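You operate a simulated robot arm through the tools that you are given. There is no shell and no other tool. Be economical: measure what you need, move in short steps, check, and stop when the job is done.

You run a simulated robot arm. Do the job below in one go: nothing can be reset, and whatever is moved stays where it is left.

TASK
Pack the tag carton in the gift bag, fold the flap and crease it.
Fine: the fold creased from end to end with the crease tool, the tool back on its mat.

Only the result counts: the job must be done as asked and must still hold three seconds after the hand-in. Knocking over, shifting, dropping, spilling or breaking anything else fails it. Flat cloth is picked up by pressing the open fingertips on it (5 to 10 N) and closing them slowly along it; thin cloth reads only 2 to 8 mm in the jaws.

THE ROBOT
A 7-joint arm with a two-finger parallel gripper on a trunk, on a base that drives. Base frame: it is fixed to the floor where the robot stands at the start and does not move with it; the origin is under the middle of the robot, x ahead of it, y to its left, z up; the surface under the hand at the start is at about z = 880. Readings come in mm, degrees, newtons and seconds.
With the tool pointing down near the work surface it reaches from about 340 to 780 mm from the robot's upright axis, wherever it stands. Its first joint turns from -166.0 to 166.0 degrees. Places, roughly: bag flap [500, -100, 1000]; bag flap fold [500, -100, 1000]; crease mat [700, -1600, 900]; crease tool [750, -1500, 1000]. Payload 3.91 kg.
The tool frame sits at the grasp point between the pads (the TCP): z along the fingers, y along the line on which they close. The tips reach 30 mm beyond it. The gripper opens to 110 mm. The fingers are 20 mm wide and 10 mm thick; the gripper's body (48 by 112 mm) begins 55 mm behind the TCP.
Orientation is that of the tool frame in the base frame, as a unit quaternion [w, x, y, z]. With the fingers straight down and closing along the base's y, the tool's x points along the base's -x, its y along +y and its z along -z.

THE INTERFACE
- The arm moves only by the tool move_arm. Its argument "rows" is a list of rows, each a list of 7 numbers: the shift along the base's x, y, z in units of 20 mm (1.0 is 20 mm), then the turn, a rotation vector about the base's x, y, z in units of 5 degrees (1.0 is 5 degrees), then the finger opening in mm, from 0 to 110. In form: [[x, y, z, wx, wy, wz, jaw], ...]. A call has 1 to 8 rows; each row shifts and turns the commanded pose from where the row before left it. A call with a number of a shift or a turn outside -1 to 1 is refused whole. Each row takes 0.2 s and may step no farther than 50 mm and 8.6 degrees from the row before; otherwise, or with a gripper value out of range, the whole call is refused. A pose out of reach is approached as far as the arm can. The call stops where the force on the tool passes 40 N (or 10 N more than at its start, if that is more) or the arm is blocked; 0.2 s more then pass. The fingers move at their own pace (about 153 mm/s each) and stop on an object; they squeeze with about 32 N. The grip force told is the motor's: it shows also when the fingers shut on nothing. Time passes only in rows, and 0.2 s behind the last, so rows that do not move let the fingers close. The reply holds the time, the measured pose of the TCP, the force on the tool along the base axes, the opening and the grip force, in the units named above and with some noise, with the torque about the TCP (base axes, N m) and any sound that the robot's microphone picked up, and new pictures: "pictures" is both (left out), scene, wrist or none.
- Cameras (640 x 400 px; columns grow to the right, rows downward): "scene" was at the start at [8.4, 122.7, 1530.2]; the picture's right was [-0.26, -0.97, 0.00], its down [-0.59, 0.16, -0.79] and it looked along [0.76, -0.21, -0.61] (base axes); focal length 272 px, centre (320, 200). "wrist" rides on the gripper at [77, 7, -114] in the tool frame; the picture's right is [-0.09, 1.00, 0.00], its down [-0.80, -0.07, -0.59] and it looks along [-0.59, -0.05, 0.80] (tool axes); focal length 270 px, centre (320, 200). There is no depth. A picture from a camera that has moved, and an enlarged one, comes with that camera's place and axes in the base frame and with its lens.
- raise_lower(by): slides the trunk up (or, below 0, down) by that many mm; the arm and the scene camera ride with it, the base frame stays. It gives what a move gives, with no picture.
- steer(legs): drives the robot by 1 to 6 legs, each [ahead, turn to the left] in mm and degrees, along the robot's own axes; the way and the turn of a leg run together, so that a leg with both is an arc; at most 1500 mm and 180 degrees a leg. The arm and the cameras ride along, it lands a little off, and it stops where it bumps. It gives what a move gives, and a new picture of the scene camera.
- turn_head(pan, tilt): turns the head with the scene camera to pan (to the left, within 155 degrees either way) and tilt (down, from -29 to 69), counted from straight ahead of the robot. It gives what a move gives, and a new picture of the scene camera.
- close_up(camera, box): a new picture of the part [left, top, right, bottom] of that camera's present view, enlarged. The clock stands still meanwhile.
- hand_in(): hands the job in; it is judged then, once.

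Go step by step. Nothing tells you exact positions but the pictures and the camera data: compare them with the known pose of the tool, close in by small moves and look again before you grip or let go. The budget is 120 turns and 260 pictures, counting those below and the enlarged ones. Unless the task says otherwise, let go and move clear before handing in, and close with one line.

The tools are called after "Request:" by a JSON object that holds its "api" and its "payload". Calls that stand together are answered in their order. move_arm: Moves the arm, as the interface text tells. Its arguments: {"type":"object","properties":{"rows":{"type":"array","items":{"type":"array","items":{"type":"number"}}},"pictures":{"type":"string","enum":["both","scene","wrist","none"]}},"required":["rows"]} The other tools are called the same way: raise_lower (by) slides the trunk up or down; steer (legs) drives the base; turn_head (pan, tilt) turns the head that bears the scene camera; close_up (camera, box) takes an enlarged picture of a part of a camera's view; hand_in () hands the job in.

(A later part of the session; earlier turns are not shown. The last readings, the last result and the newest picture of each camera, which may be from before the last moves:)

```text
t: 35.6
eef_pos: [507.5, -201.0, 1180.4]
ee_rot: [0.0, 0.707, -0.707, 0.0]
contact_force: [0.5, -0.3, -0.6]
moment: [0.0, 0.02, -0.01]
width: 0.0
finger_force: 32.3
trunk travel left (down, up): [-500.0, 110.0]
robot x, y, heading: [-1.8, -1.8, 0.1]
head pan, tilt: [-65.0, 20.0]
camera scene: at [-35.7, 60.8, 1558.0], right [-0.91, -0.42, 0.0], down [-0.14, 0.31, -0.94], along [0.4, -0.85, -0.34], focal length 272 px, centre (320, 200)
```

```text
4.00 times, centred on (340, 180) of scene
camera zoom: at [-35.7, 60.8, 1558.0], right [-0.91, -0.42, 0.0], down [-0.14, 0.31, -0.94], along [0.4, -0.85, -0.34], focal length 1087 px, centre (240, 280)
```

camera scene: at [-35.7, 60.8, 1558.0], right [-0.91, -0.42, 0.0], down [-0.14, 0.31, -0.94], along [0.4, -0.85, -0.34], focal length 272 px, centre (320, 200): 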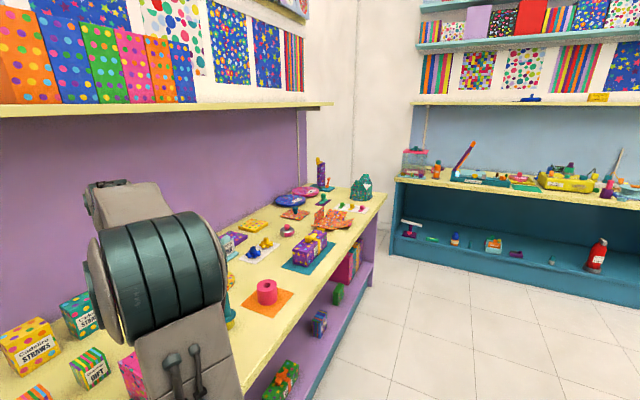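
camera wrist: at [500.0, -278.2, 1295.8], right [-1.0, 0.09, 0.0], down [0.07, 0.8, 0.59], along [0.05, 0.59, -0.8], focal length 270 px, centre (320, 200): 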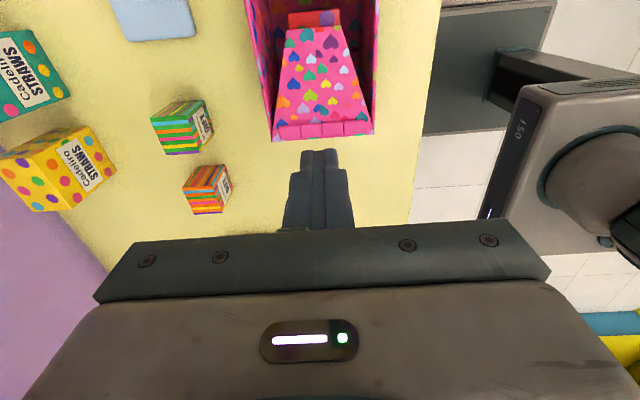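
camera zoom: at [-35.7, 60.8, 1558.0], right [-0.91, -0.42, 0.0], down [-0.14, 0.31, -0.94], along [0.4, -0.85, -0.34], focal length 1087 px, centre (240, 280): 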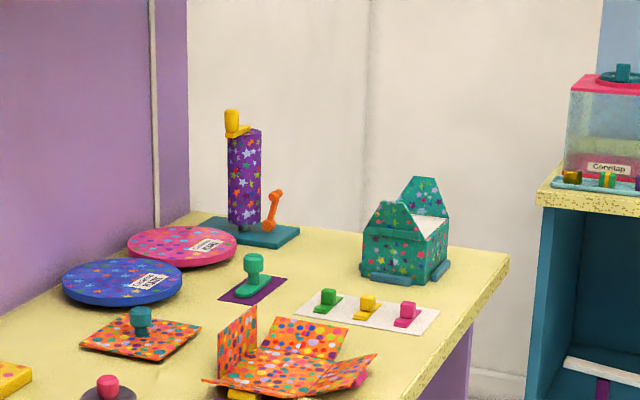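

The teal tool with a knob on a small purple mat, near (709, −1602), matches the given places for the crease tool and its mat. I'll pull the arm in and drive there.

Request:
{"api": "move_arm", "payload": {"rows": [[-0.8, 0.8, 0.8, 0, 0, 0, 0], [-0.8, 0.8, 0.8, 0, 0, 0, 0], [-0.8, 0.8, 0.8, 0, 0, 0, 0], [-0.8, 0.8, 0.8, 0, 0, 0, 0], [-0.8, 0.8, 0.8, 0, 0, 0, 0], [-0.8, 0.8, 0.8, 0, 0, 0, 0], [0, 0.5, 0.5, 0, 0, 0, 0], [0, 0.5, 0.5, 0, 0, 0, 0]], "pictures": "none"}}

Request:
{"api": "steer", "payload": {"legs": [[-60, 0], [0, -90], [800, 0], [780, 0], [0, 90]]}}

```text
t: 37.4
eef_pos: [410.4, -83.8, 1297.4]
ee_rot: [0.0, -0.707, 0.707, 0.0]
contact_force: [0.2, 0.1, 0.3]
moment: [-0.01, 0.03, 0.01]
width: 0.0
finger_force: 31.9
trunk travel left (down, up): [-500.0, 110.0]
robot x, y, heading: [-2.3, -4.0, -0.0]
head pan, tilt: [-65.0, 20.0]
```

```text
t: 53.8
eef_pos: [413.6, -1657.9, 1296.8]
ee_rot: [0.0, 0.728, -0.686, 0.0]
contact_force: [0.3, -1.2, 0.3]
moment: [0.02, -0.01, -0.02]
width: 0.0
finger_force: 32.5
trunk travel left (down, up): [-500.0, 110.0]
robot x, y, heading: [-2.2, -1602.1, 2.9]
head pan, tilt: [-65.0, 20.0]
camera scene: at [-41.4, -1539.7, 1558.0], right [-0.88, -0.47, 0.0], down [-0.16, 0.3, -0.94], along [0.45, -0.83, -0.34], focal length 272 px, centre (320, 200)
```

scene: 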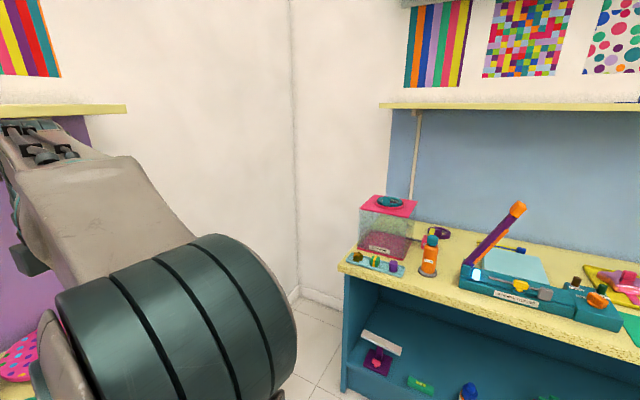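

I'm at (−2, −1602). I'll move ahead slightly and face the mat.

Request:
{"api": "steer", "payload": {"legs": [[60, -2.9]]}}

Request:
{"api": "turn_head", "payload": {"pan": 10, "tilt": 42}}

Request:
{"api": "move_arm", "payload": {"rows": [[0, 0, 0, 0, 0, 0, 0]], "pictures": "wrist"}}

```text
t: 54.7
eef_pos: [469.2, -1676.1, 1297.6]
ee_rot: [0.001, 0.71, -0.704, 0.0]
contact_force: [0.8, -0.1, -1.0]
moment: [-0.01, 0.03, 0.0]
width: 0.0
finger_force: 32.5
trunk travel left (down, up): [-500.0, 110.0]
robot x, y, heading: [55.0, -1596.7, 0.6]
head pan, tilt: [-65.0, 20.0]
camera scene: at [22.3, -1536.1, 1558.1], right [-0.9, -0.43, 0.0], down [-0.15, 0.31, -0.94], along [0.4, -0.85, -0.34], focal length 272 px, centre (320, 200)
```

scene: 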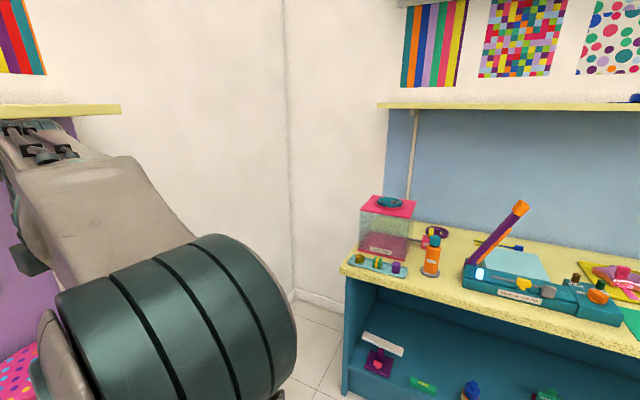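

```text
t: 56.2
eef_pos: [468.3, -1676.1, 1296.0]
ee_rot: [-0.001, 0.71, -0.704, 0.001]
contact_force: [-0.3, 1.0, -0.3]
moment: [-0.06, -0.01, 0.05]
width: 0.4
finger_force: 31.8
trunk travel left (down, up): [-500.0, 110.0]
robot x, y, heading: [57.4, -1597.7, 0.7]
head pan, tilt: [10.0, 42.0]
camera scene: at [63.3, -1436.7, 1523.7], right [0.18, -0.98, 0.0], down [-0.66, -0.12, -0.74], along [0.73, 0.13, -0.67], focal length 272 px, centre (320, 200)
```

scene: 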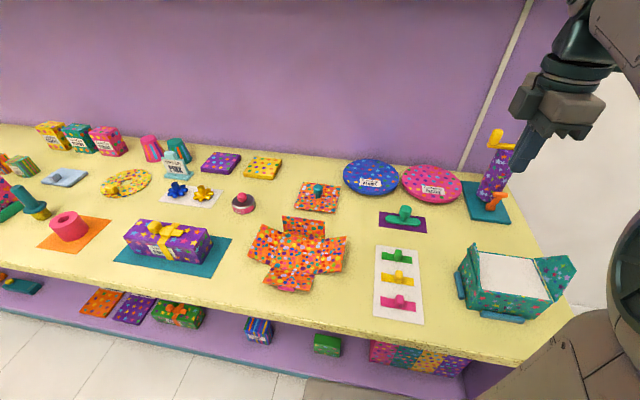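

```text
t: 56.6
eef_pos: [468.8, -1676.3, 1297.7]
ee_rot: [0.0, 0.71, -0.704, 0.0]
contact_force: [-0.5, 0.0, -0.7]
moment: [0.01, -0.03, 0.0]
width: 0.0
finger_force: 31.8
trunk travel left (down, up): [-500.0, 110.0]
robot x, y, heading: [57.0, -1595.6, 0.2]
head pan, tilt: [10.0, 42.0]
camera wrist: at [463.5, -1754.1, 1411.4], right [-1.0, 0.08, 0.0], down [0.06, 0.8, 0.59], along [0.05, 0.59, -0.8], focal length 270 px, centre (320, 200)
```

wrist: 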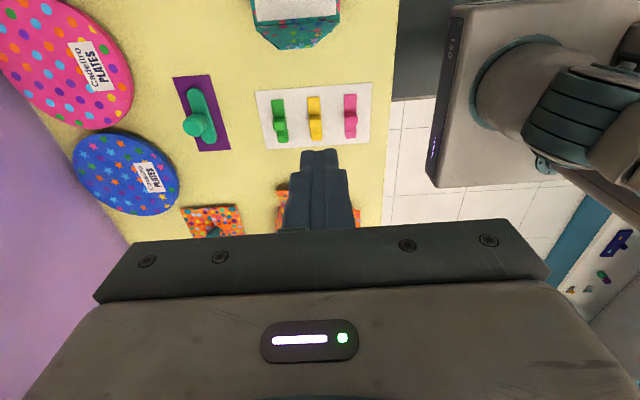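

Request:
{"api": "close_up", "payload": {"camera": "wrist", "box": [160, 60, 260, 165]}}

Request:
{"api": "close_up", "payload": {"camera": "scene", "box": [360, 180, 450, 240]}}

```text
3.81 times, centred on (210, 112) of wrist
camera zoom: at [463.5, -1754.1, 1411.4], right [-1.0, 0.08, 0.0], down [0.06, 0.8, 0.59], along [0.05, 0.59, -0.8], focal length 1030 px, centre (739, 533)
```

zoom: 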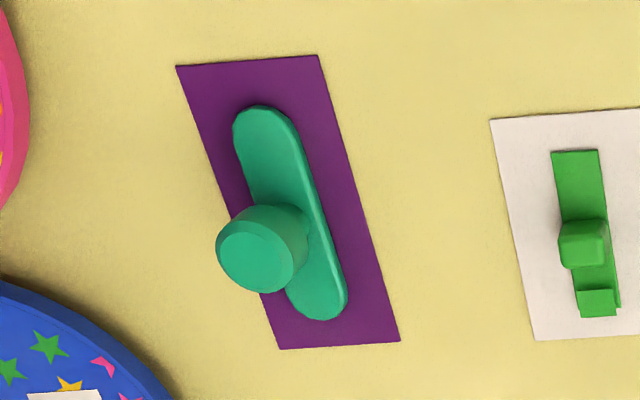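

```text
6.67 times, centred on (405, 210) of scene
camera zoom: at [63.3, -1436.6, 1523.7], right [0.18, -0.98, 0.0], down [-0.66, -0.12, -0.74], along [0.73, 0.13, -0.67], focal length 1811 px, centre (-247, 133)
```

zoom: 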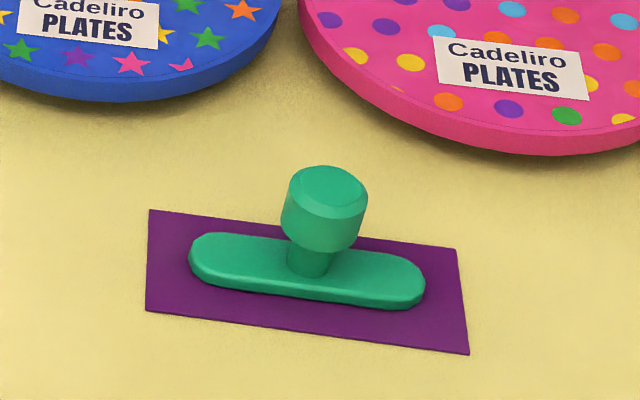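

I see the tool clearly: a sole about 110 mm long, nearly along y, centred at (706, −1590), with a round knob on top at z≈922–947. I'll turn the hand so it closes along the sole and bring it above the knob.

Request:
{"api": "move_arm", "payload": {"rows": [[0.6, 0.24, -0.2, 0, 0, -1, 0], [0.6, 0.24, -0.2, 0, 0, -1, 0], [0.6, 0.24, -0.2, 0, 0, -1, 0], [0.6, 0.24, -0.2, 0, 0, -1, 0], [0.6, 0.24, -0.2, 0, 0, -1, 0], [0.6, 0.24, -0.2, 0, 0, -1, 60], [0.6, 0.24, -0.2, 0, 0, -1, 60], [0.6, 0.24, -0.2, 0, 0, -1, 60]], "pictures": "none"}}

Request:
{"api": "move_arm", "payload": {"rows": [[0.6, 0.24, -0.4, 0, 0, -1, 110], [0.6, 0.24, -0.4, 0, 0, -1, 110], [0.6, 0.24, -0.4, 0, 0, -1, 110], [0.6, 0.24, -0.4, 0, 0, -1, 110], [0.6, 0.24, -0.4, 0, 0, -1, 110], [0.6, 0.24, -0.4, 0, 0, -1, 110], [0.6, 0.24, -0.4, 0, 0, -1, 110], [0.6, 0.24, -0.4, 0, 0, -1, 110]], "pictures": "none"}}

Request:
{"api": "move_arm", "payload": {"rows": [[0.6, 0.24, -0.4, 0, 0, -1, 110], [0.6, 0.24, -0.4, 0, 0, -1, 110], [0.6, 0, -0.4, 0, 0, 0, 110], [0.4, 0, -0.4, 0, 0, 0, 110]], "pictures": "both"}}

```text
t: 58.4
eef_pos: [565.8, -1637.5, 1264.2]
ee_rot: [0.0, -0.425, 0.905, 0.0]
contact_force: [-0.3, 0.0, -0.5]
moment: [0.02, 0.02, -0.01]
width: 60.0
finger_force: 0.0
trunk travel left (down, up): [-500.0, 110.0]
robot x, y, heading: [56.9, -1600.9, 0.2]
head pan, tilt: [10.0, 42.0]
```

```text
t: 60.2
eef_pos: [662.3, -1597.7, 1200.8]
ee_rot: [0.001, -0.091, 0.996, 0.0]
contact_force: [-0.1, 1.1, -0.2]
moment: [0.02, 0.0, 0.0]
width: 110.1
finger_force: 0.2
trunk travel left (down, up): [-500.0, 110.0]
robot x, y, heading: [59.0, -1595.3, 0.4]
head pan, tilt: [10.0, 42.0]
```

```text
t: 61.2
eef_pos: [706.0, -1591.5, 1168.0]
ee_rot: [0.0, -0.005, 1.0, 0.001]
contact_force: [0.6, -0.2, 0.0]
moment: [0.0, 0.03, -0.01]
width: 110.0
finger_force: 0.2
trunk travel left (down, up): [-500.0, 110.0]
robot x, y, heading: [58.8, -1601.4, 0.6]
head pan, tilt: [10.0, 42.0]
camera scene: at [63.7, -1436.6, 1523.7], right [0.18, -0.98, 0.0], down [-0.66, -0.12, -0.74], along [0.73, 0.13, -0.67], focal length 272 px, centre (320, 200)
camera wrist: at [629.6, -1584.7, 1282.2], right [0.08, 1.0, 0.0], down [0.8, -0.06, 0.59], along [0.59, -0.05, -0.8], focal length 270 px, centre (320, 200)
```

scene: 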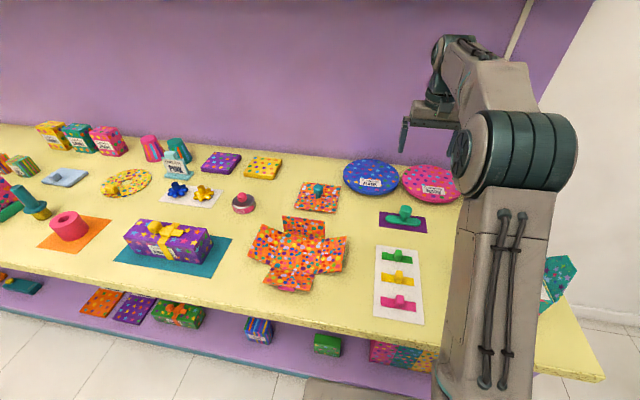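
wrist: 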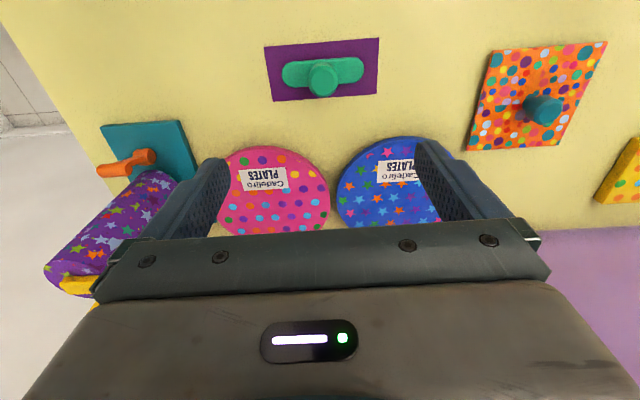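

Request:
{"api": "close_up", "payload": {"camera": "wrist", "box": [250, 25, 390, 115]}}

```text
4.44 times, centred on (320, 70) of wrist
camera zoom: at [629.6, -1584.7, 1282.2], right [0.08, 1.0, 0.0], down [0.8, -0.06, 0.59], along [0.59, -0.05, -0.8], focal length 1201 px, centre (320, 778)
```

zoom: 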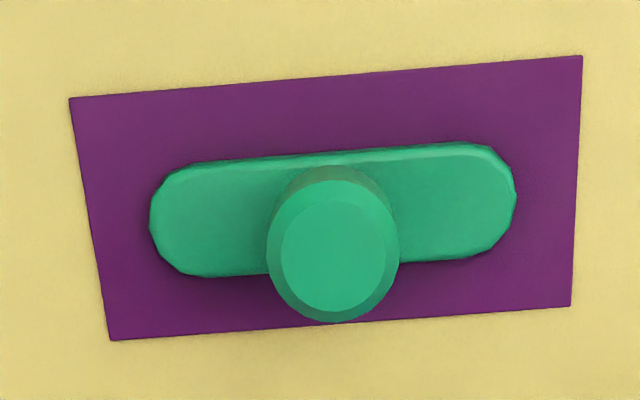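

The tool's centre is (707, −1587) with no yaw, and the knob top is at about z 936. I'm descending around the knob.

Request:
{"api": "move_arm", "payload": {"rows": [[0.05, 0.22, -1, 0, 0, 0, 110], [0, 0, -1, 0, 0, 0, 110], [0, 0, -1, 0, 0, 0, 110], [0, 0, -1, 0, 0, 0, 110], [0, 0, -1, 0, 0, 0, 110], [0, 0, -1, 0, 0, 0, 110], [0, 0, -1, 0, 0, 0, 110], [0, 0, -1, 0, 0, 0, 110]], "pictures": "both"}}

```text
t: 63.0
eef_pos: [705.1, -1585.0, 1009.4]
ee_rot: [0.0, -0.005, 1.0, 0.0]
contact_force: [-0.2, -0.1, 0.1]
moment: [0.01, 0.01, 0.0]
width: 109.6
finger_force: 0.1
trunk travel left (down, up): [-500.0, 110.0]
robot x, y, heading: [58.9, -1597.6, 0.4]
head pan, tilt: [10.0, 42.0]
camera scene: at [63.6, -1436.6, 1523.7], right [0.18, -0.98, 0.0], down [-0.66, -0.12, -0.74], along [0.73, 0.13, -0.67], focal length 272 px, centre (320, 200)
camera wrist: at [629.4, -1580.3, 1123.2], right [0.08, 1.0, 0.0], down [0.8, -0.06, 0.59], along [0.59, -0.05, -0.8], focal length 270 px, centre (320, 200)
```

scene: 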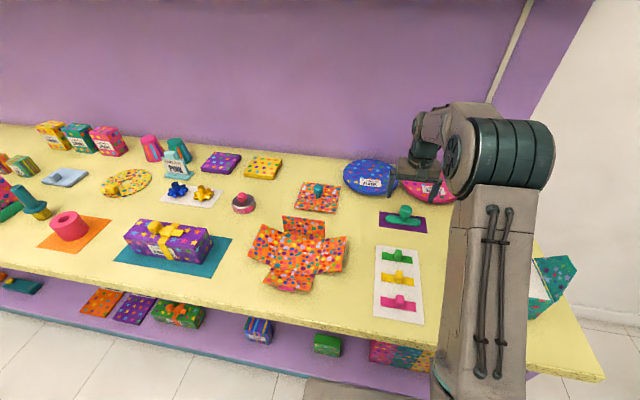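
wrist: 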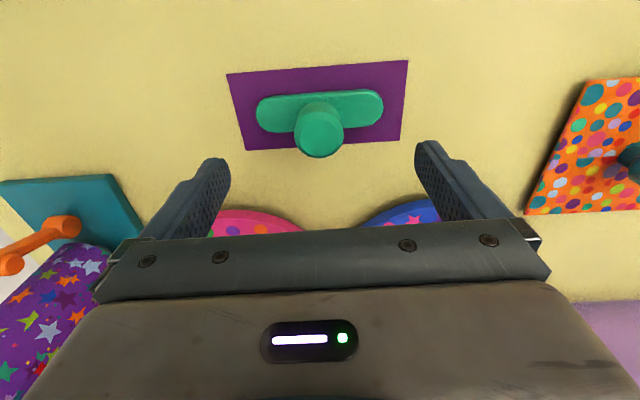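

Request:
{"api": "move_arm", "payload": {"rows": [[0.05, -0.08, -1, 0, 0, 0, 110], [0, 0, -1, 0, 0, 0, 110], [0, 0, -1, 0, 0, 0, 110], [0, 0, -0.8, 0, 0, 0, 110], [0, 0, -0.25, 0, 0, 0, 110]], "pictures": "wrist"}}

Request:
{"api": "close_up", "payload": {"camera": "scene", "box": [360, 150, 460, 240]}}

```text
t: 64.2
eef_pos: [706.6, -1587.1, 928.7]
ee_rot: [0.0, -0.004, 1.0, -0.001]
contact_force: [0.4, 0.4, 0.8]
moment: [0.0, 0.02, 0.01]
width: 109.7
finger_force: 0.0
trunk travel left (down, up): [-500.0, 110.0]
robot x, y, heading: [54.0, -1596.6, 0.6]
head pan, tilt: [10.0, 42.0]
camera wrist: at [629.9, -1582.4, 1042.1], right [0.08, 1.0, 0.0], down [0.8, -0.06, 0.59], along [0.59, -0.05, -0.8], focal length 270 px, centre (320, 200)
```

wrist: 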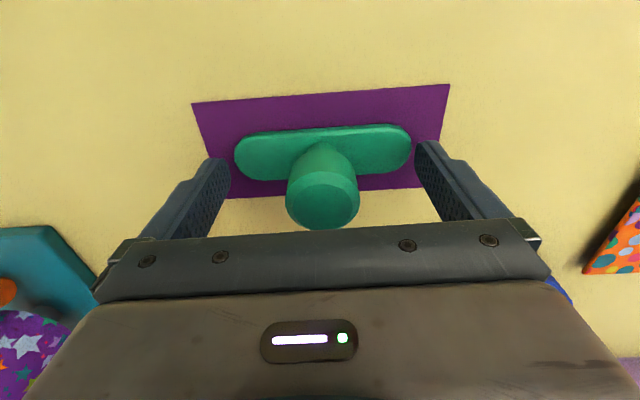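

```text
4.44 times, centred on (410, 195) of scene
camera zoom: at [63.5, -1436.5, 1523.7], right [0.18, -0.98, 0.0], down [-0.66, -0.12, -0.74], along [0.73, 0.13, -0.67], focal length 1207 px, centre (-80, 222)
```

zoom: 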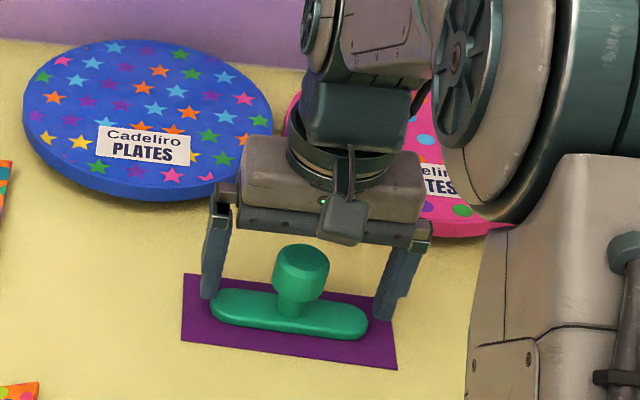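

The fingers straddle the knob. I'll rise 5 mm so the pads meet its middle, and close.

Request:
{"api": "move_arm", "payload": {"rows": [[0, 0, 0.25, 0, 0, 0, 100], [0, 0, 0, 0, 0, 0, 70], [0, 0, 0, 0, 0, 0, 45], [0, 0, 0, 0, 0, 0, 20], [0, 0, 0, 0, 0, 0, 20], [0, 0, 0, 0, 0, 0, 20]], "pictures": "wrist"}}

Request:
{"api": "close_up", "payload": {"camera": "scene", "box": [360, 150, 460, 240]}}

```text
t: 65.6
eef_pos: [707.4, -1588.5, 932.1]
ee_rot: [-0.001, -0.004, 1.0, 0.0]
contact_force: [0.4, 0.4, 0.0]
moment: [0.02, 0.0, 0.01]
width: 35.0
finger_force: 32.1
trunk travel left (down, up): [-500.0, 110.0]
robot x, y, heading: [56.5, -1596.4, 0.8]
head pan, tilt: [10.0, 42.0]
camera wrist: at [630.1, -1582.5, 1046.6], right [0.08, 1.0, 0.0], down [0.8, -0.06, 0.59], along [0.59, -0.05, -0.8], focal length 270 px, centre (320, 200)
```

wrist: 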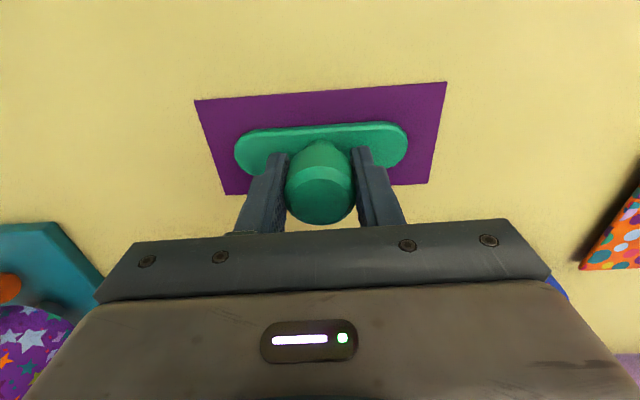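

```text
4.44 times, centred on (410, 195) of scene
camera zoom: at [63.5, -1436.5, 1523.7], right [0.18, -0.98, 0.0], down [-0.66, -0.12, -0.74], along [0.73, 0.13, -0.67], focal length 1207 px, centre (-80, 222)
```

zoom: 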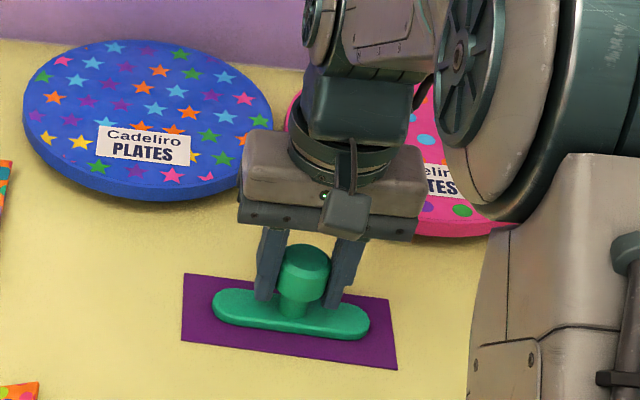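

The knob is held at 35 mm. I'll lift the tool straight up, then pull it in for the drive.

Request:
{"api": "move_arm", "payload": {"rows": [[0, 0, 0.5, 0, 0, 0, 20], [0, 0, 1, 0, 0, 0, 20], [0, 0, 1, 0, 0, 0, 20], [0, 0, 1, 0, 0, 0, 20], [0, 0, 1, 0, 0, 0, 20], [0, 0, 1, 0, 0, 0, 20], [0, 0, 1, 0, 0, 0, 20], [0, 0, 1, 0, 0, 0, 20]], "pictures": "wrist"}}

Request:
{"api": "move_arm", "payload": {"rows": [[0, 0, 1, 0, 0, 0, 20], [0, 0, 1, 0, 0, 0, 20], [0, 0, 1, 0, 0, 0, 20], [-1, 0, 1, 0, 0, 0, 20], [-1, 0, 1, 0, 0, 0, 20], [-1, 0, 1, 0, 0, 0, 20], [-1, 0, 1, 0, 0, 0, 20], [-1, 0, 1, 0, 0, 0, 20]], "pictures": "none"}}

Request:
{"api": "move_arm", "payload": {"rows": [[-1, 0, 0.5, 0, 0, 0, 20], [-1, 0, 0.5, 0, 0, 0, 20], [-1, 0, 0.5, 0, 0, 0, 20], [-1, 0, 0.5, 0, 0, 0, 20], [-1, 0, 0, 0, 0, 0, 20], [-1, 0, 0, 0, 0, 0, 20], [-1, 0, 0, 0, 0, 0, 20]], "pictures": "wrist"}}

Request:
{"api": "steer", "payload": {"legs": [[-60, 0], [0, 90], [800, 0], [790, 0], [0, -90]]}}

```text
t: 67.4
eef_pos: [708.7, -1587.6, 1082.9]
ee_rot: [0.0, -0.004, 1.0, 0.0]
contact_force: [0.3, 0.2, -0.3]
moment: [-0.01, -0.02, 0.01]
width: 35.0
finger_force: 31.6
trunk travel left (down, up): [-500.0, 110.0]
robot x, y, heading: [57.9, -1596.2, 0.4]
head pan, tilt: [10.0, 42.0]
camera wrist: at [631.6, -1581.9, 1197.7], right [0.08, 1.0, 0.0], down [0.8, -0.06, 0.59], along [0.59, -0.05, -0.8], focal length 270 px, centre (320, 200)
```

wrist: 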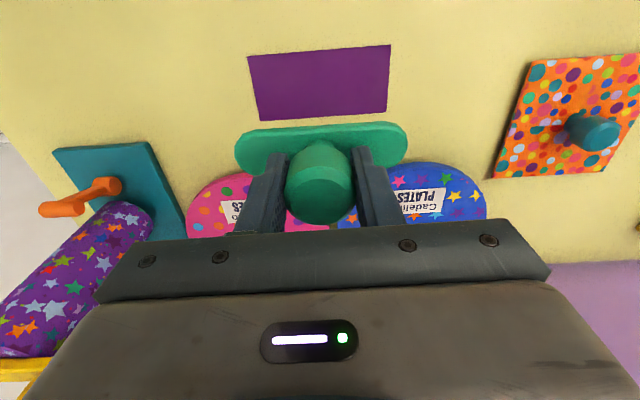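

```text
t: 69.2
eef_pos: [606.4, -1587.4, 1245.1]
ee_rot: [0.0, -0.004, 1.0, 0.0]
contact_force: [-0.6, -0.3, -0.7]
moment: [0.01, 0.02, 0.0]
width: 35.0
finger_force: 32.6
trunk travel left (down, up): [-500.0, 110.0]
robot x, y, heading: [63.6, -1599.2, 0.5]
head pan, tilt: [10.0, 42.0]
```

```text
t: 70.8
eef_pos: [465.9, -1588.5, 1281.7]
ee_rot: [-0.001, -0.005, 1.0, 0.0]
contact_force: [0.1, 0.3, -1.2]
moment: [-0.02, -0.01, 0.02]
width: 34.7
finger_force: 31.6
trunk travel left (down, up): [-500.0, 110.0]
robot x, y, heading: [57.0, -1600.0, 0.4]
head pan, tilt: [10.0, 42.0]
camera wrist: at [389.5, -1582.0, 1396.9], right [0.08, 1.0, 0.0], down [0.8, -0.06, 0.59], along [0.59, -0.05, -0.8], focal length 270 px, centre (320, 200)
```

wrist: 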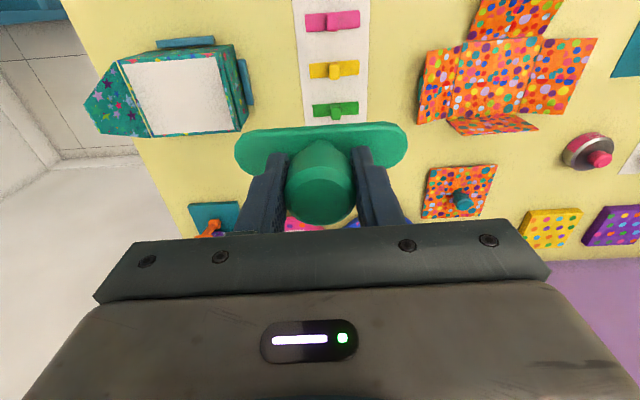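

```text
t: 87.1
eef_pos: [432.3, -14.6, 1283.2]
ee_rot: [0.0, 0.002, 1.0, 0.0]
contact_force: [0.1, -0.5, -0.1]
moment: [0.0, 0.01, -0.01]
width: 34.8
finger_force: 31.7
trunk travel left (down, up): [-500.0, 110.0]
robot x, y, heading: [23.3, -20.8, -0.2]
head pan, tilt: [10.0, 42.0]
camera scene: at [30.2, 142.2, 1523.7], right [0.17, -0.99, 0.0], down [-0.66, -0.11, -0.74], along [0.73, 0.13, -0.67], focal length 272 px, centre (320, 200)
```

scene: 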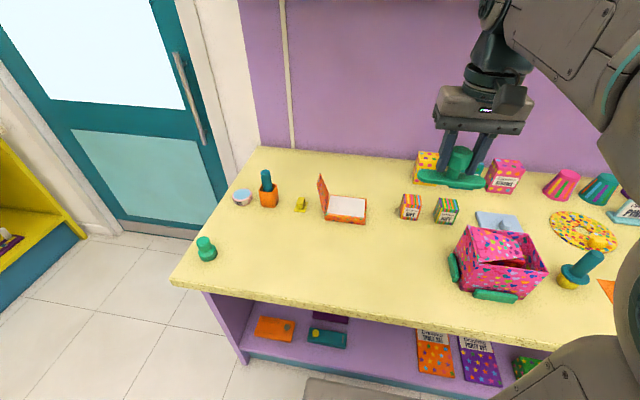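

I'm back by the bag with the tool. I'll check the flap before creasing.

Request:
{"api": "close_up", "payload": {"camera": "scene", "box": [430, 200, 570, 310]}}

Request:
{"api": "move_arm", "payload": {"rows": [[0.3, -0.3, 0, 0, 0, 1, 20], [0.3, -0.3, 0, 0, 0, 1, 20], [0.3, -0.3, 0, 0, 0, 1, 20], [0.3, -0.3, 0, 0, 0, 1, 20], [0.3, -0.3, 0, 0, 0, 1, 20], [0.3, -0.3, 0, 0, 0, 1, 20], [0.3, -0.3, 0, 0, 0, 1, 20], [0.3, -0.3, 0, 0, 0, 1, 20]], "pictures": "none"}}

Request:
{"api": "move_arm", "payload": {"rows": [[0.2, -0.5, 0, 0, 0, 1, 20], [0.2, -0.5, 0, 0, 0, 1, 20], [0.2, -0.5, 0, 0, 0, 1, 20], [0.2, -0.5, 0, 0, 0, 1, 20], [0.2, -0.5, 0, 0, 0, 1, 20], [0.2, -0.5, 0, 0, 0, 1, 20], [0.2, -0.5, 0, 0, 0, 1, 20], [0, -0.5, 0, 0, 0, 1, 20]], "pictures": "none"}}

Request:
{"api": "move_arm", "payload": {"rows": [[0, -0.5, 0, 0, 0, 1, 20], [0, -0.5, 0, 0, 0, 1, 20]], "pictures": "both"}}

```text
3.64 times, centred on (500, 255) of scene
camera zoom: at [30.2, 142.2, 1523.7], right [0.17, -0.99, 0.0], down [-0.66, -0.11, -0.74], along [0.73, 0.13, -0.67], focal length 988 px, centre (-334, 0)
```

zoom: 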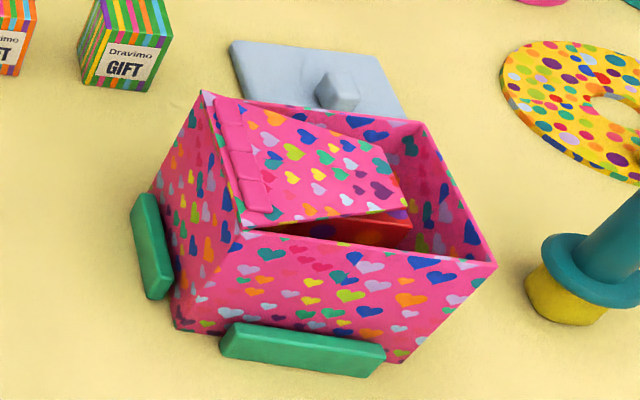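

```text
t: 88.9
eef_pos: [478.8, -62.7, 1282.0]
ee_rot: [0.0, -0.34, 0.94, 0.0]
contact_force: [-0.5, -0.1, 0.0]
moment: [0.0, -0.02, 0.02]
width: 34.9
finger_force: 32.2
trunk travel left (down, up): [-500.0, 110.0]
robot x, y, heading: [24.8, -22.7, -0.3]
head pan, tilt: [10.0, 42.0]
```

```text
t: 90.7
eef_pos: [509.5, -143.6, 1282.6]
ee_rot: [0.0, -0.641, 0.767, 0.0]
contact_force: [0.5, 0.1, -0.2]
moment: [-0.02, 0.02, 0.01]
width: 35.0
finger_force: 32.0
trunk travel left (down, up): [-500.0, 110.0]
robot x, y, heading: [26.3, -19.4, -0.2]
head pan, tilt: [10.0, 42.0]
```

```text
t: 91.3
eef_pos: [508.6, -162.4, 1283.3]
ee_rot: [0.0, -0.706, 0.708, 0.0]
contact_force: [0.2, 0.3, -1.0]
moment: [-0.01, 0.0, 0.0]
width: 35.3
finger_force: 31.9
trunk travel left (down, up): [-500.0, 110.0]
robot x, y, heading: [19.2, -18.1, -0.3]
head pan, tilt: [10.0, 42.0]
camera scene: at [30.3, 142.0, 1523.7], right [0.17, -0.99, 0.0], down [-0.66, -0.11, -0.74], along [0.73, 0.13, -0.67], focal length 272 px, centre (320, 200)
camera wrist: at [501.1, -240.1, 1397.4], right [-1.0, 0.09, 0.0], down [0.07, 0.8, 0.59], along [0.05, 0.59, -0.8], focal length 270 px, centre (320, 200)
```

scene: 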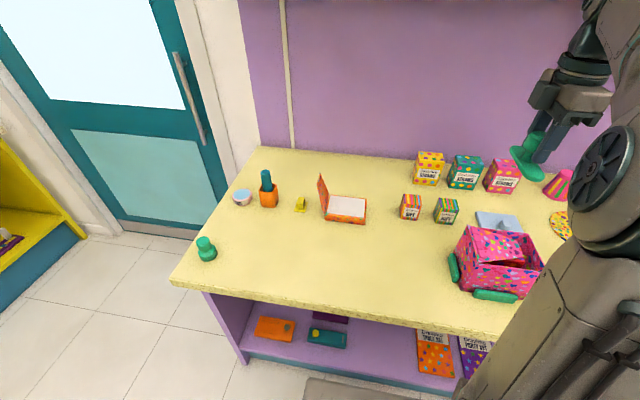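
wrist: 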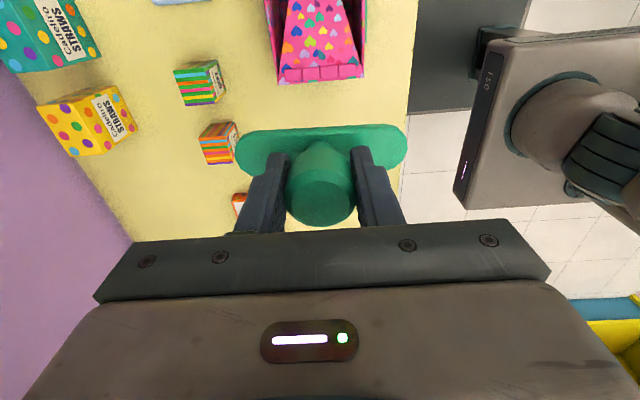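

Request:
{"api": "close_up", "payload": {"camera": "wrist", "box": [240, 20, 400, 120]}}

```text
4.00 times, centred on (320, 70) of wrist
camera zoom: at [501.1, -240.1, 1397.4], right [-1.0, 0.09, 0.0], down [0.07, 0.8, 0.59], along [0.05, 0.59, -0.8], focal length 1081 px, centre (320, 720)
```

zoom: 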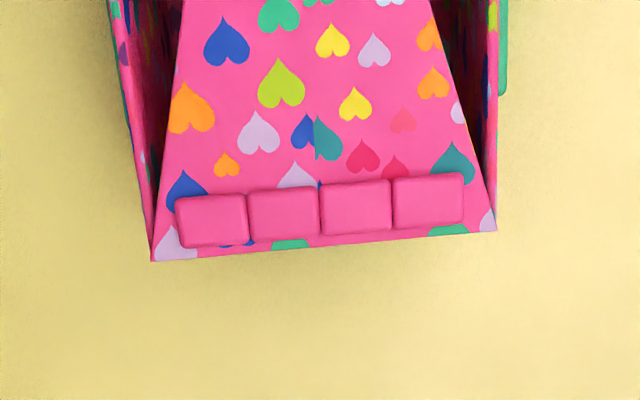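

The fold is four raised pads, x 459–556, centred on y −162.5. The tool's sole is parallel to them and longer than all four together. I'm lowering it to just above the fold.

Request:
{"api": "move_arm", "payload": {"rows": [[0, 0, -1, 0, 0, 0, 20], [0, 0, -1, 0, 0, 0, 20], [0, 0, -1, 0, 0, 0, 20], [0, 0, -1, 0, 0, 0, 20], [0, 0, -1, 0, 0, 0, 20], [0, 0, -1, 0, 0, 0, 20], [0, 0, -1, 0, 0, 0, 20], [0, 0, -1, 0, 0, 0, 20]], "pictures": "none"}}

Request:
{"api": "move_arm", "payload": {"rows": [[0, 0, -1, 0, 0, 0, 20], [0, 0, -1, 0, 0, 0, 20], [0, 0, -0.5, 0, 0, 0, 20]], "pictures": "both"}}

Request:
{"api": "close_up", "payload": {"camera": "scene", "box": [430, 190, 570, 310]}}

```text
t: 93.1
eef_pos: [508.8, -163.6, 1122.8]
ee_rot: [0.0, -0.705, 0.709, 0.0]
contact_force: [0.4, -0.4, 0.1]
moment: [0.02, -0.04, 0.01]
width: 35.0
finger_force: 32.0
trunk travel left (down, up): [-500.0, 110.0]
robot x, y, heading: [20.7, -15.2, -0.1]
head pan, tilt: [10.0, 42.0]
```

```text
t: 93.9
eef_pos: [508.2, -164.0, 1071.7]
ee_rot: [0.0, -0.705, 0.709, 0.0]
contact_force: [0.4, 0.1, -0.8]
moment: [-0.05, 0.02, 0.03]
width: 34.8
finger_force: 32.0
trunk travel left (down, up): [-500.0, 110.0]
robot x, y, heading: [22.3, -18.6, -0.5]
head pan, tilt: [10.0, 42.0]
camera scene: at [30.3, 142.2, 1523.7], right [0.17, -0.99, 0.0], down [-0.66, -0.11, -0.74], along [0.73, 0.13, -0.67], focal length 272 px, centre (320, 200)
camera wrist: at [501.4, -241.0, 1186.4], right [-1.0, 0.09, 0.0], down [0.07, 0.8, 0.59], along [0.06, 0.59, -0.8], focal length 270 px, centre (320, 200)
```

scene: 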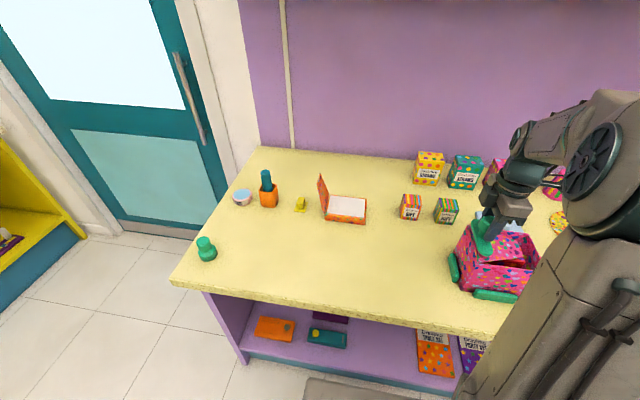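
wrist: 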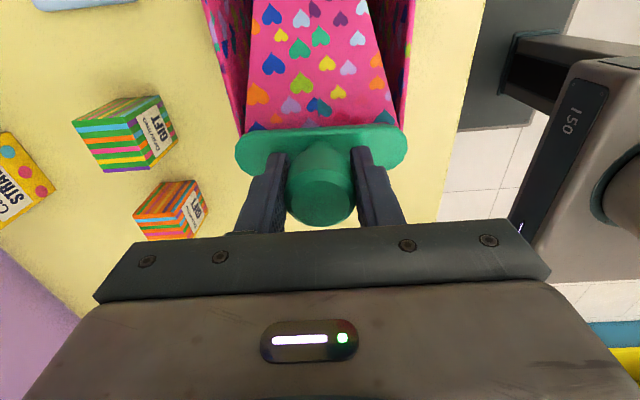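

```text
3.33 times, centred on (500, 250) of scene
camera zoom: at [30.3, 142.2, 1523.7], right [0.17, -0.99, 0.0], down [-0.66, -0.11, -0.74], along [0.73, 0.13, -0.67], focal length 906 px, centre (-280, 33)
```

zoom: 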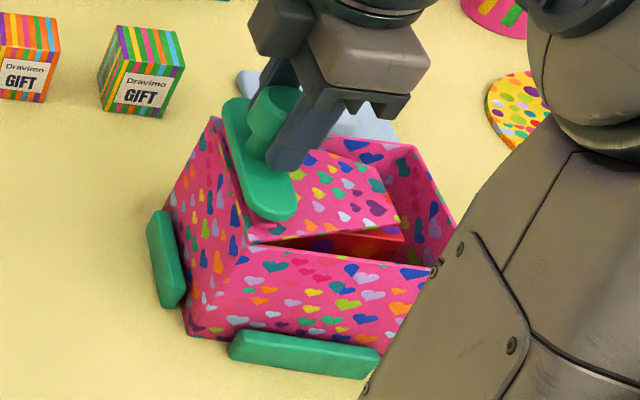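

The sole is over the fold. I'm lowering slowly until it presses.

Request:
{"api": "move_arm", "payload": {"rows": [[0, 0.06, -0.2, 0, 0, 0, 20], [0, 0, -0.2, 0, 0, 0, 20], [0, 0, -0.1, 0, 0, 0, 20]], "pictures": "none"}}

```text
t: 94.7
eef_pos: [508.6, -162.0, 1062.5]
ee_rot: [0.0, -0.705, 0.709, 0.0]
contact_force: [1.1, 0.2, -0.9]
moment: [0.0, 0.0, -0.01]
width: 34.9
finger_force: 31.8
trunk travel left (down, up): [-500.0, 110.0]
robot x, y, heading: [25.6, -22.3, -0.5]
head pan, tilt: [10.0, 42.0]
```

Request:
{"api": "move_arm", "payload": {"rows": [[0, 0, -0.1, 0, 0, 0, 20], [0, 0, -0.1, 0, 0, 0, 20]], "pictures": "none"}}

Request:
{"api": "move_arm", "payload": {"rows": [[0, 0, -0.1, 0, 0, 0, 20], [0, 0, 0, 0, 0, 0, 20]], "pictures": "none"}}

```text
t: 95.3
eef_pos: [507.9, -161.3, 1058.3]
ee_rot: [0.0, -0.706, 0.709, 0.0]
contact_force: [-0.5, 0.1, 0.3]
moment: [0.0, -0.01, 0.0]
width: 34.8
finger_force: 32.5
trunk travel left (down, up): [-500.0, 110.0]
robot x, y, heading: [21.0, -21.0, -0.5]
head pan, tilt: [10.0, 42.0]
```

```text
t: 95.9
eef_pos: [507.3, -162.3, 1056.6]
ee_rot: [0.0, -0.705, 0.709, 0.0]
contact_force: [0.3, 0.8, 0.1]
moment: [-0.03, 0.0, 0.01]
width: 34.7
finger_force: 31.9
trunk travel left (down, up): [-500.0, 110.0]
robot x, y, heading: [22.1, -23.3, -0.4]
head pan, tilt: [10.0, 42.0]
```

Request:
{"api": "move_arm", "payload": {"rows": [[0, 0, -0.1, 0, 0, 0, 20], [0, 0, 0, 0, 0, 0, 20]], "pictures": "none"}}

Request:
{"api": "move_arm", "payload": {"rows": [[0, 0, -0.1, 0, 0, 0, 20], [0, 0, 0, 0, 0, 0, 20]], "pictures": "wrist"}}

Request:
{"api": "close_up", "payload": {"camera": "scene", "box": [430, 190, 570, 310]}}

```text
t: 96.5
eef_pos: [508.4, -160.6, 1055.3]
ee_rot: [0.0, -0.704, 0.71, 0.0]
contact_force: [-0.2, -0.3, 6.9]
moment: [-0.01, 0.19, 0.01]
width: 35.1
finger_force: 31.9
trunk travel left (down, up): [-500.0, 110.0]
robot x, y, heading: [23.6, -20.1, -0.6]
head pan, tilt: [10.0, 42.0]
```

```text
t: 97.1
eef_pos: [508.1, -162.1, 1054.8]
ee_rot: [0.002, -0.705, 0.709, -0.003]
contact_force: [2.6, -0.8, 26.3]
moment: [-0.03, 0.26, 0.04]
width: 35.1
finger_force: 31.4
trunk travel left (down, up): [-500.0, 110.0]
robot x, y, heading: [23.2, -19.0, -0.4]
head pan, tilt: [10.0, 42.0]
camera wrist: at [500.6, -237.9, 1168.9], right [-1.0, 0.09, -0.01], down [0.07, 0.8, 0.59], along [0.06, 0.59, -0.8], focal length 270 px, centre (320, 200)
```

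wrist: 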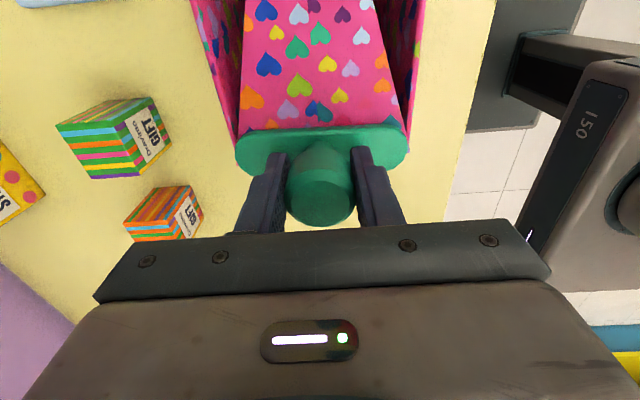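

```text
3.33 times, centred on (500, 250) of scene
camera zoom: at [28.5, 142.8, 1524.0], right [0.17, -0.99, 0.0], down [-0.66, -0.11, -0.74], along [0.73, 0.12, -0.67], focal length 906 px, centre (-280, 33)
```

zoom: 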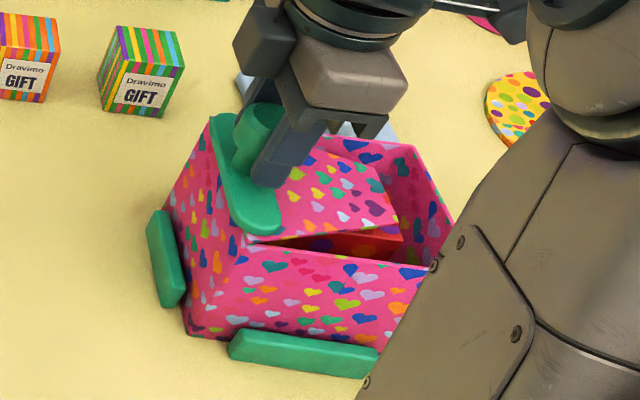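

The press is at 26 N, with the sole seated flat along the fold. I'll lift off and look at the pads.

Request:
{"api": "move_arm", "payload": {"rows": [[0, 0, 0.1, 0, 0, 0, 20], [0, 0, 0.5, 0, 0, 0, 20], [0, 0, 1, 0, 0, 0, 20], [0, 0, 1, 0, 0, 0, 20], [0, 0, 1, 0, 0, 0, 20], [0, 0, 1, 0, 0, 0, 20], [0, -1, 1, 0, 0, 0, 20], [0, -1, 1, 0, 0, 0, 20]], "pictures": "none"}}

Request:
{"api": "move_arm", "payload": {"rows": [[0, 0, 1, 0, 0, 0, 20], [0, 0.5, 1, 0, 0, 0, 20], [0, 0.5, 1, 0, 0, 0, 20], [0, 0.5, 1, 0, 0, 0, 20]], "pictures": "both"}}

Request:
{"api": "close_up", "payload": {"camera": "wrist", "box": [240, 20, 400, 120]}}

Request:
{"api": "close_up", "payload": {"camera": "scene", "box": [430, 190, 570, 310]}}

```text
t: 98.9
eef_pos: [507.8, -200.1, 1183.6]
ee_rot: [-0.001, -0.706, 0.708, 0.0]
contact_force: [0.4, 0.1, -0.6]
moment: [-0.05, -0.01, 0.0]
width: 34.8
finger_force: 32.2
trunk travel left (down, up): [-500.0, 110.0]
robot x, y, heading: [18.3, -17.3, -0.0]
head pan, tilt: [10.0, 42.0]
```

```text
t: 99.9
eef_pos: [508.7, -170.9, 1263.2]
ee_rot: [0.0, -0.705, 0.709, 0.0]
contact_force: [0.2, -0.2, -0.2]
moment: [0.0, 0.0, 0.04]
width: 34.7
finger_force: 31.6
trunk travel left (down, up): [-500.0, 110.0]
robot x, y, heading: [22.9, -15.3, -0.4]
head pan, tilt: [10.0, 42.0]
camera scene: at [30.1, 142.4, 1523.7], right [0.17, -0.99, 0.0], down [-0.66, -0.11, -0.74], along [0.73, 0.13, -0.67], focal length 272 px, centre (320, 200)
camera wrist: at [502.8, -248.0, 1377.6], right [-1.0, 0.09, 0.0], down [0.07, 0.8, 0.59], along [0.05, 0.59, -0.8], focal length 270 px, centre (320, 200)
```

scene: 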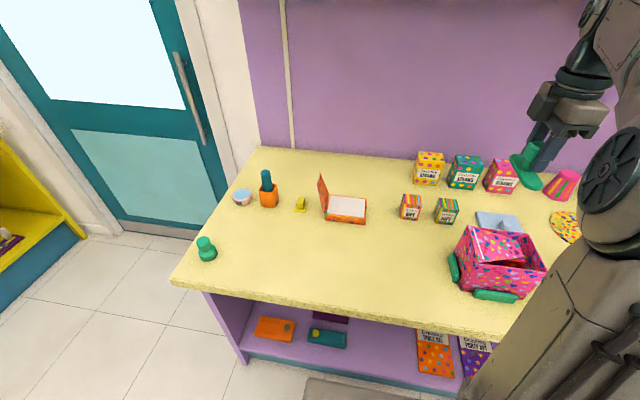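
wrist: 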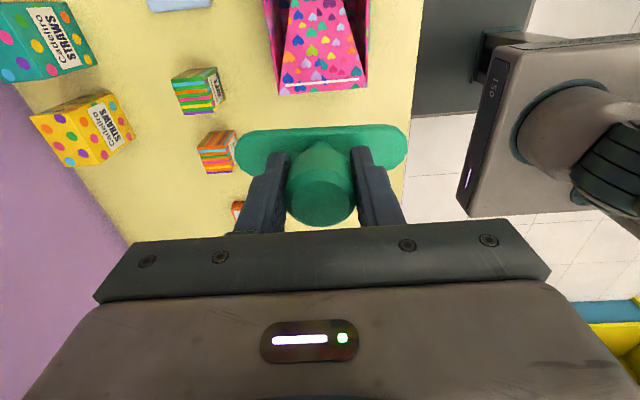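

```text
4.00 times, centred on (320, 70) of wrist
camera zoom: at [502.8, -248.0, 1377.6], right [-1.0, 0.09, 0.0], down [0.07, 0.8, 0.59], along [0.05, 0.59, -0.8], focal length 1081 px, centre (320, 720)
```

zoom: 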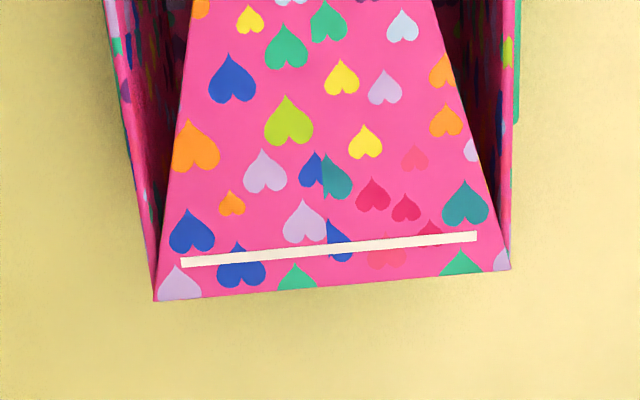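

```text
3.33 times, centred on (500, 250) of scene
camera zoom: at [30.1, 142.4, 1523.7], right [0.17, -0.99, 0.0], down [-0.66, -0.11, -0.74], along [0.73, 0.13, -0.67], focal length 906 px, centre (-280, 33)
```

zoom: 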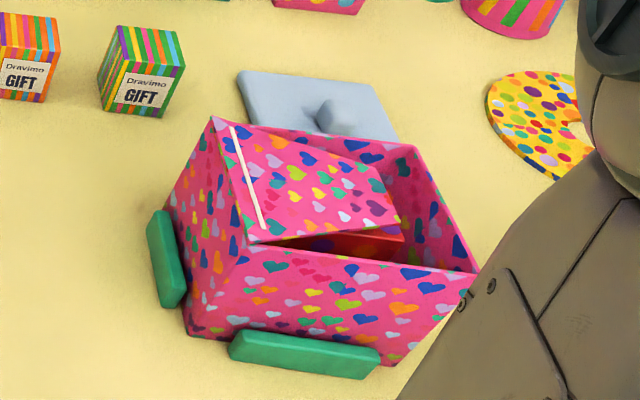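

The pads are gone and a continuous white crease line runs from end to end. Next I'll take the tool back to its mat: turn the hand back, pull in, and drive.

Request:
{"api": "move_arm", "payload": {"rows": [[-0.2, 0.4, 0.1, 0, 0, -1, 20], [-0.2, 0.4, 0.1, 0, 0, -1, 20], [-0.2, 0.4, 0.1, 0, 0, -1, 20], [-0.2, 0.4, 0.1, 0, 0, -1, 20], [-0.2, 0.4, 0.1, 0, 0, -1, 20], [-0.2, 0.4, 0.1, 0, 0, -1, 20], [-0.2, 0.4, 0.1, 0, 0, -1, 20], [-0.2, 0.4, 0.1, 0, 0, -1, 20]], "pictures": "none"}}

Request:
{"api": "move_arm", "payload": {"rows": [[-0.2, 0.4, 0, 0, 0, -1, 20], [-0.2, 0.4, 0, 0, 0, -1, 20], [-0.2, 0.4, 0, 0, 0, -1, 20], [-0.2, 0.4, 0, 0, 0, -1, 20], [-0.2, 0.4, 0, 0, 0, -1, 20], [-0.2, 0.4, 0, 0, 0, -1, 20], [-0.2, 0.4, 0, 0, 0, -1, 20], [-0.2, 0.4, 0, 0, 0, -1, 20]], "pictures": "none"}}

Request:
{"api": "move_arm", "payload": {"rows": [[-0.2, 0.4, 0, 0, 0, -1, 20], [-0.2, 0.4, 0, 0, 0, -1, 20]], "pictures": "none"}}

Request:
{"api": "steer", "payload": {"legs": [[-60, 0], [0, -90], [790, 0], [790, 0], [0, 89], [60, 0]]}}

```text
t: 101.7
eef_pos: [476.1, -106.9, 1281.2]
ee_rot: [0.001, -0.42, 0.908, 0.0]
contact_force: [0.3, -0.1, -1.4]
moment: [-0.02, 0.0, 0.0]
width: 35.2
finger_force: 32.1
trunk travel left (down, up): [-500.0, 110.0]
robot x, y, heading: [22.7, -16.4, -0.4]
head pan, tilt: [10.0, 42.0]
```

```text
t: 103.5
eef_pos: [444.3, -42.2, 1280.8]
ee_rot: [0.0, -0.084, 0.996, 0.0]
contact_force: [-0.1, 0.0, -0.7]
moment: [0.01, 0.0, 0.02]
width: 34.9
finger_force: 31.9
trunk travel left (down, up): [-500.0, 110.0]
robot x, y, heading: [22.7, -16.8, -0.3]
head pan, tilt: [10.0, 42.0]
```

```text
t: 104.1
eef_pos: [434.6, -27.0, 1279.4]
ee_rot: [0.0, 0.004, 1.0, 0.001]
contact_force: [0.3, 0.1, -0.9]
moment: [0.0, 0.03, 0.0]
width: 34.9
finger_force: 31.7
trunk travel left (down, up): [-500.0, 110.0]
robot x, y, heading: [19.7, -19.5, -0.1]
head pan, tilt: [10.0, 42.0]
```

```text
t: 120.9
eef_pos: [417.5, -1627.7, 1280.2]
ee_rot: [-0.002, 0.02, 1.0, 0.0]
contact_force: [0.9, -0.6, -1.3]
moment: [0.02, 0.0, 0.0]
width: 34.9
finger_force: 32.1
trunk travel left (down, up): [-500.0, 110.0]
robot x, y, heading: [6.9, -1606.1, -2.4]
head pan, tilt: [10.0, 42.0]
camera scene: at [18.6, -1444.1, 1523.7], right [0.13, -0.99, 0.0], down [-0.66, -0.09, -0.74], along [0.74, 0.1, -0.67], focal length 272 px, centre (320, 200)
```

scene: 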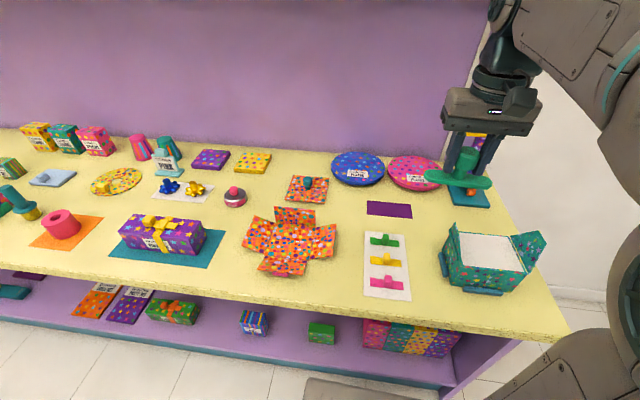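

Request:
{"api": "steer", "payload": {"legs": [[50, 2.5]]}}

```text
t: 121.8
eef_pos: [467.5, -1611.5, 1278.9]
ee_rot: [-0.001, 0.0, 1.0, 0.0]
contact_force: [0.0, 0.0, -0.7]
moment: [0.01, 0.01, 0.01]
width: 34.7
finger_force: 31.8
trunk travel left (down, up): [-500.0, 110.0]
robot x, y, heading: [56.0, -1602.9, 0.1]
head pan, tilt: [10.0, 42.0]
camera scene: at [61.4, -1444.5, 1523.6], right [0.18, -0.98, 0.0], down [-0.66, -0.12, -0.74], along [0.73, 0.13, -0.67], focal length 272 px, centre (320, 200)
```

scene: 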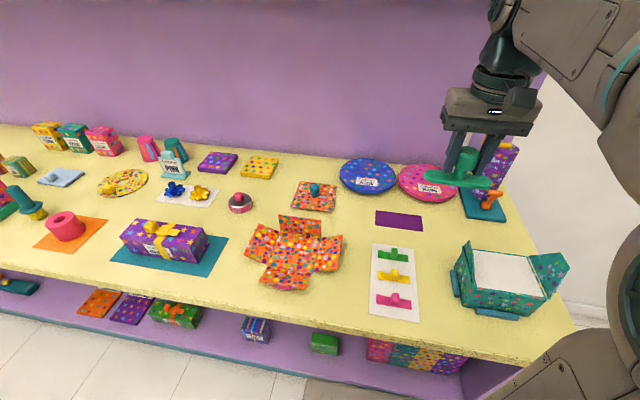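

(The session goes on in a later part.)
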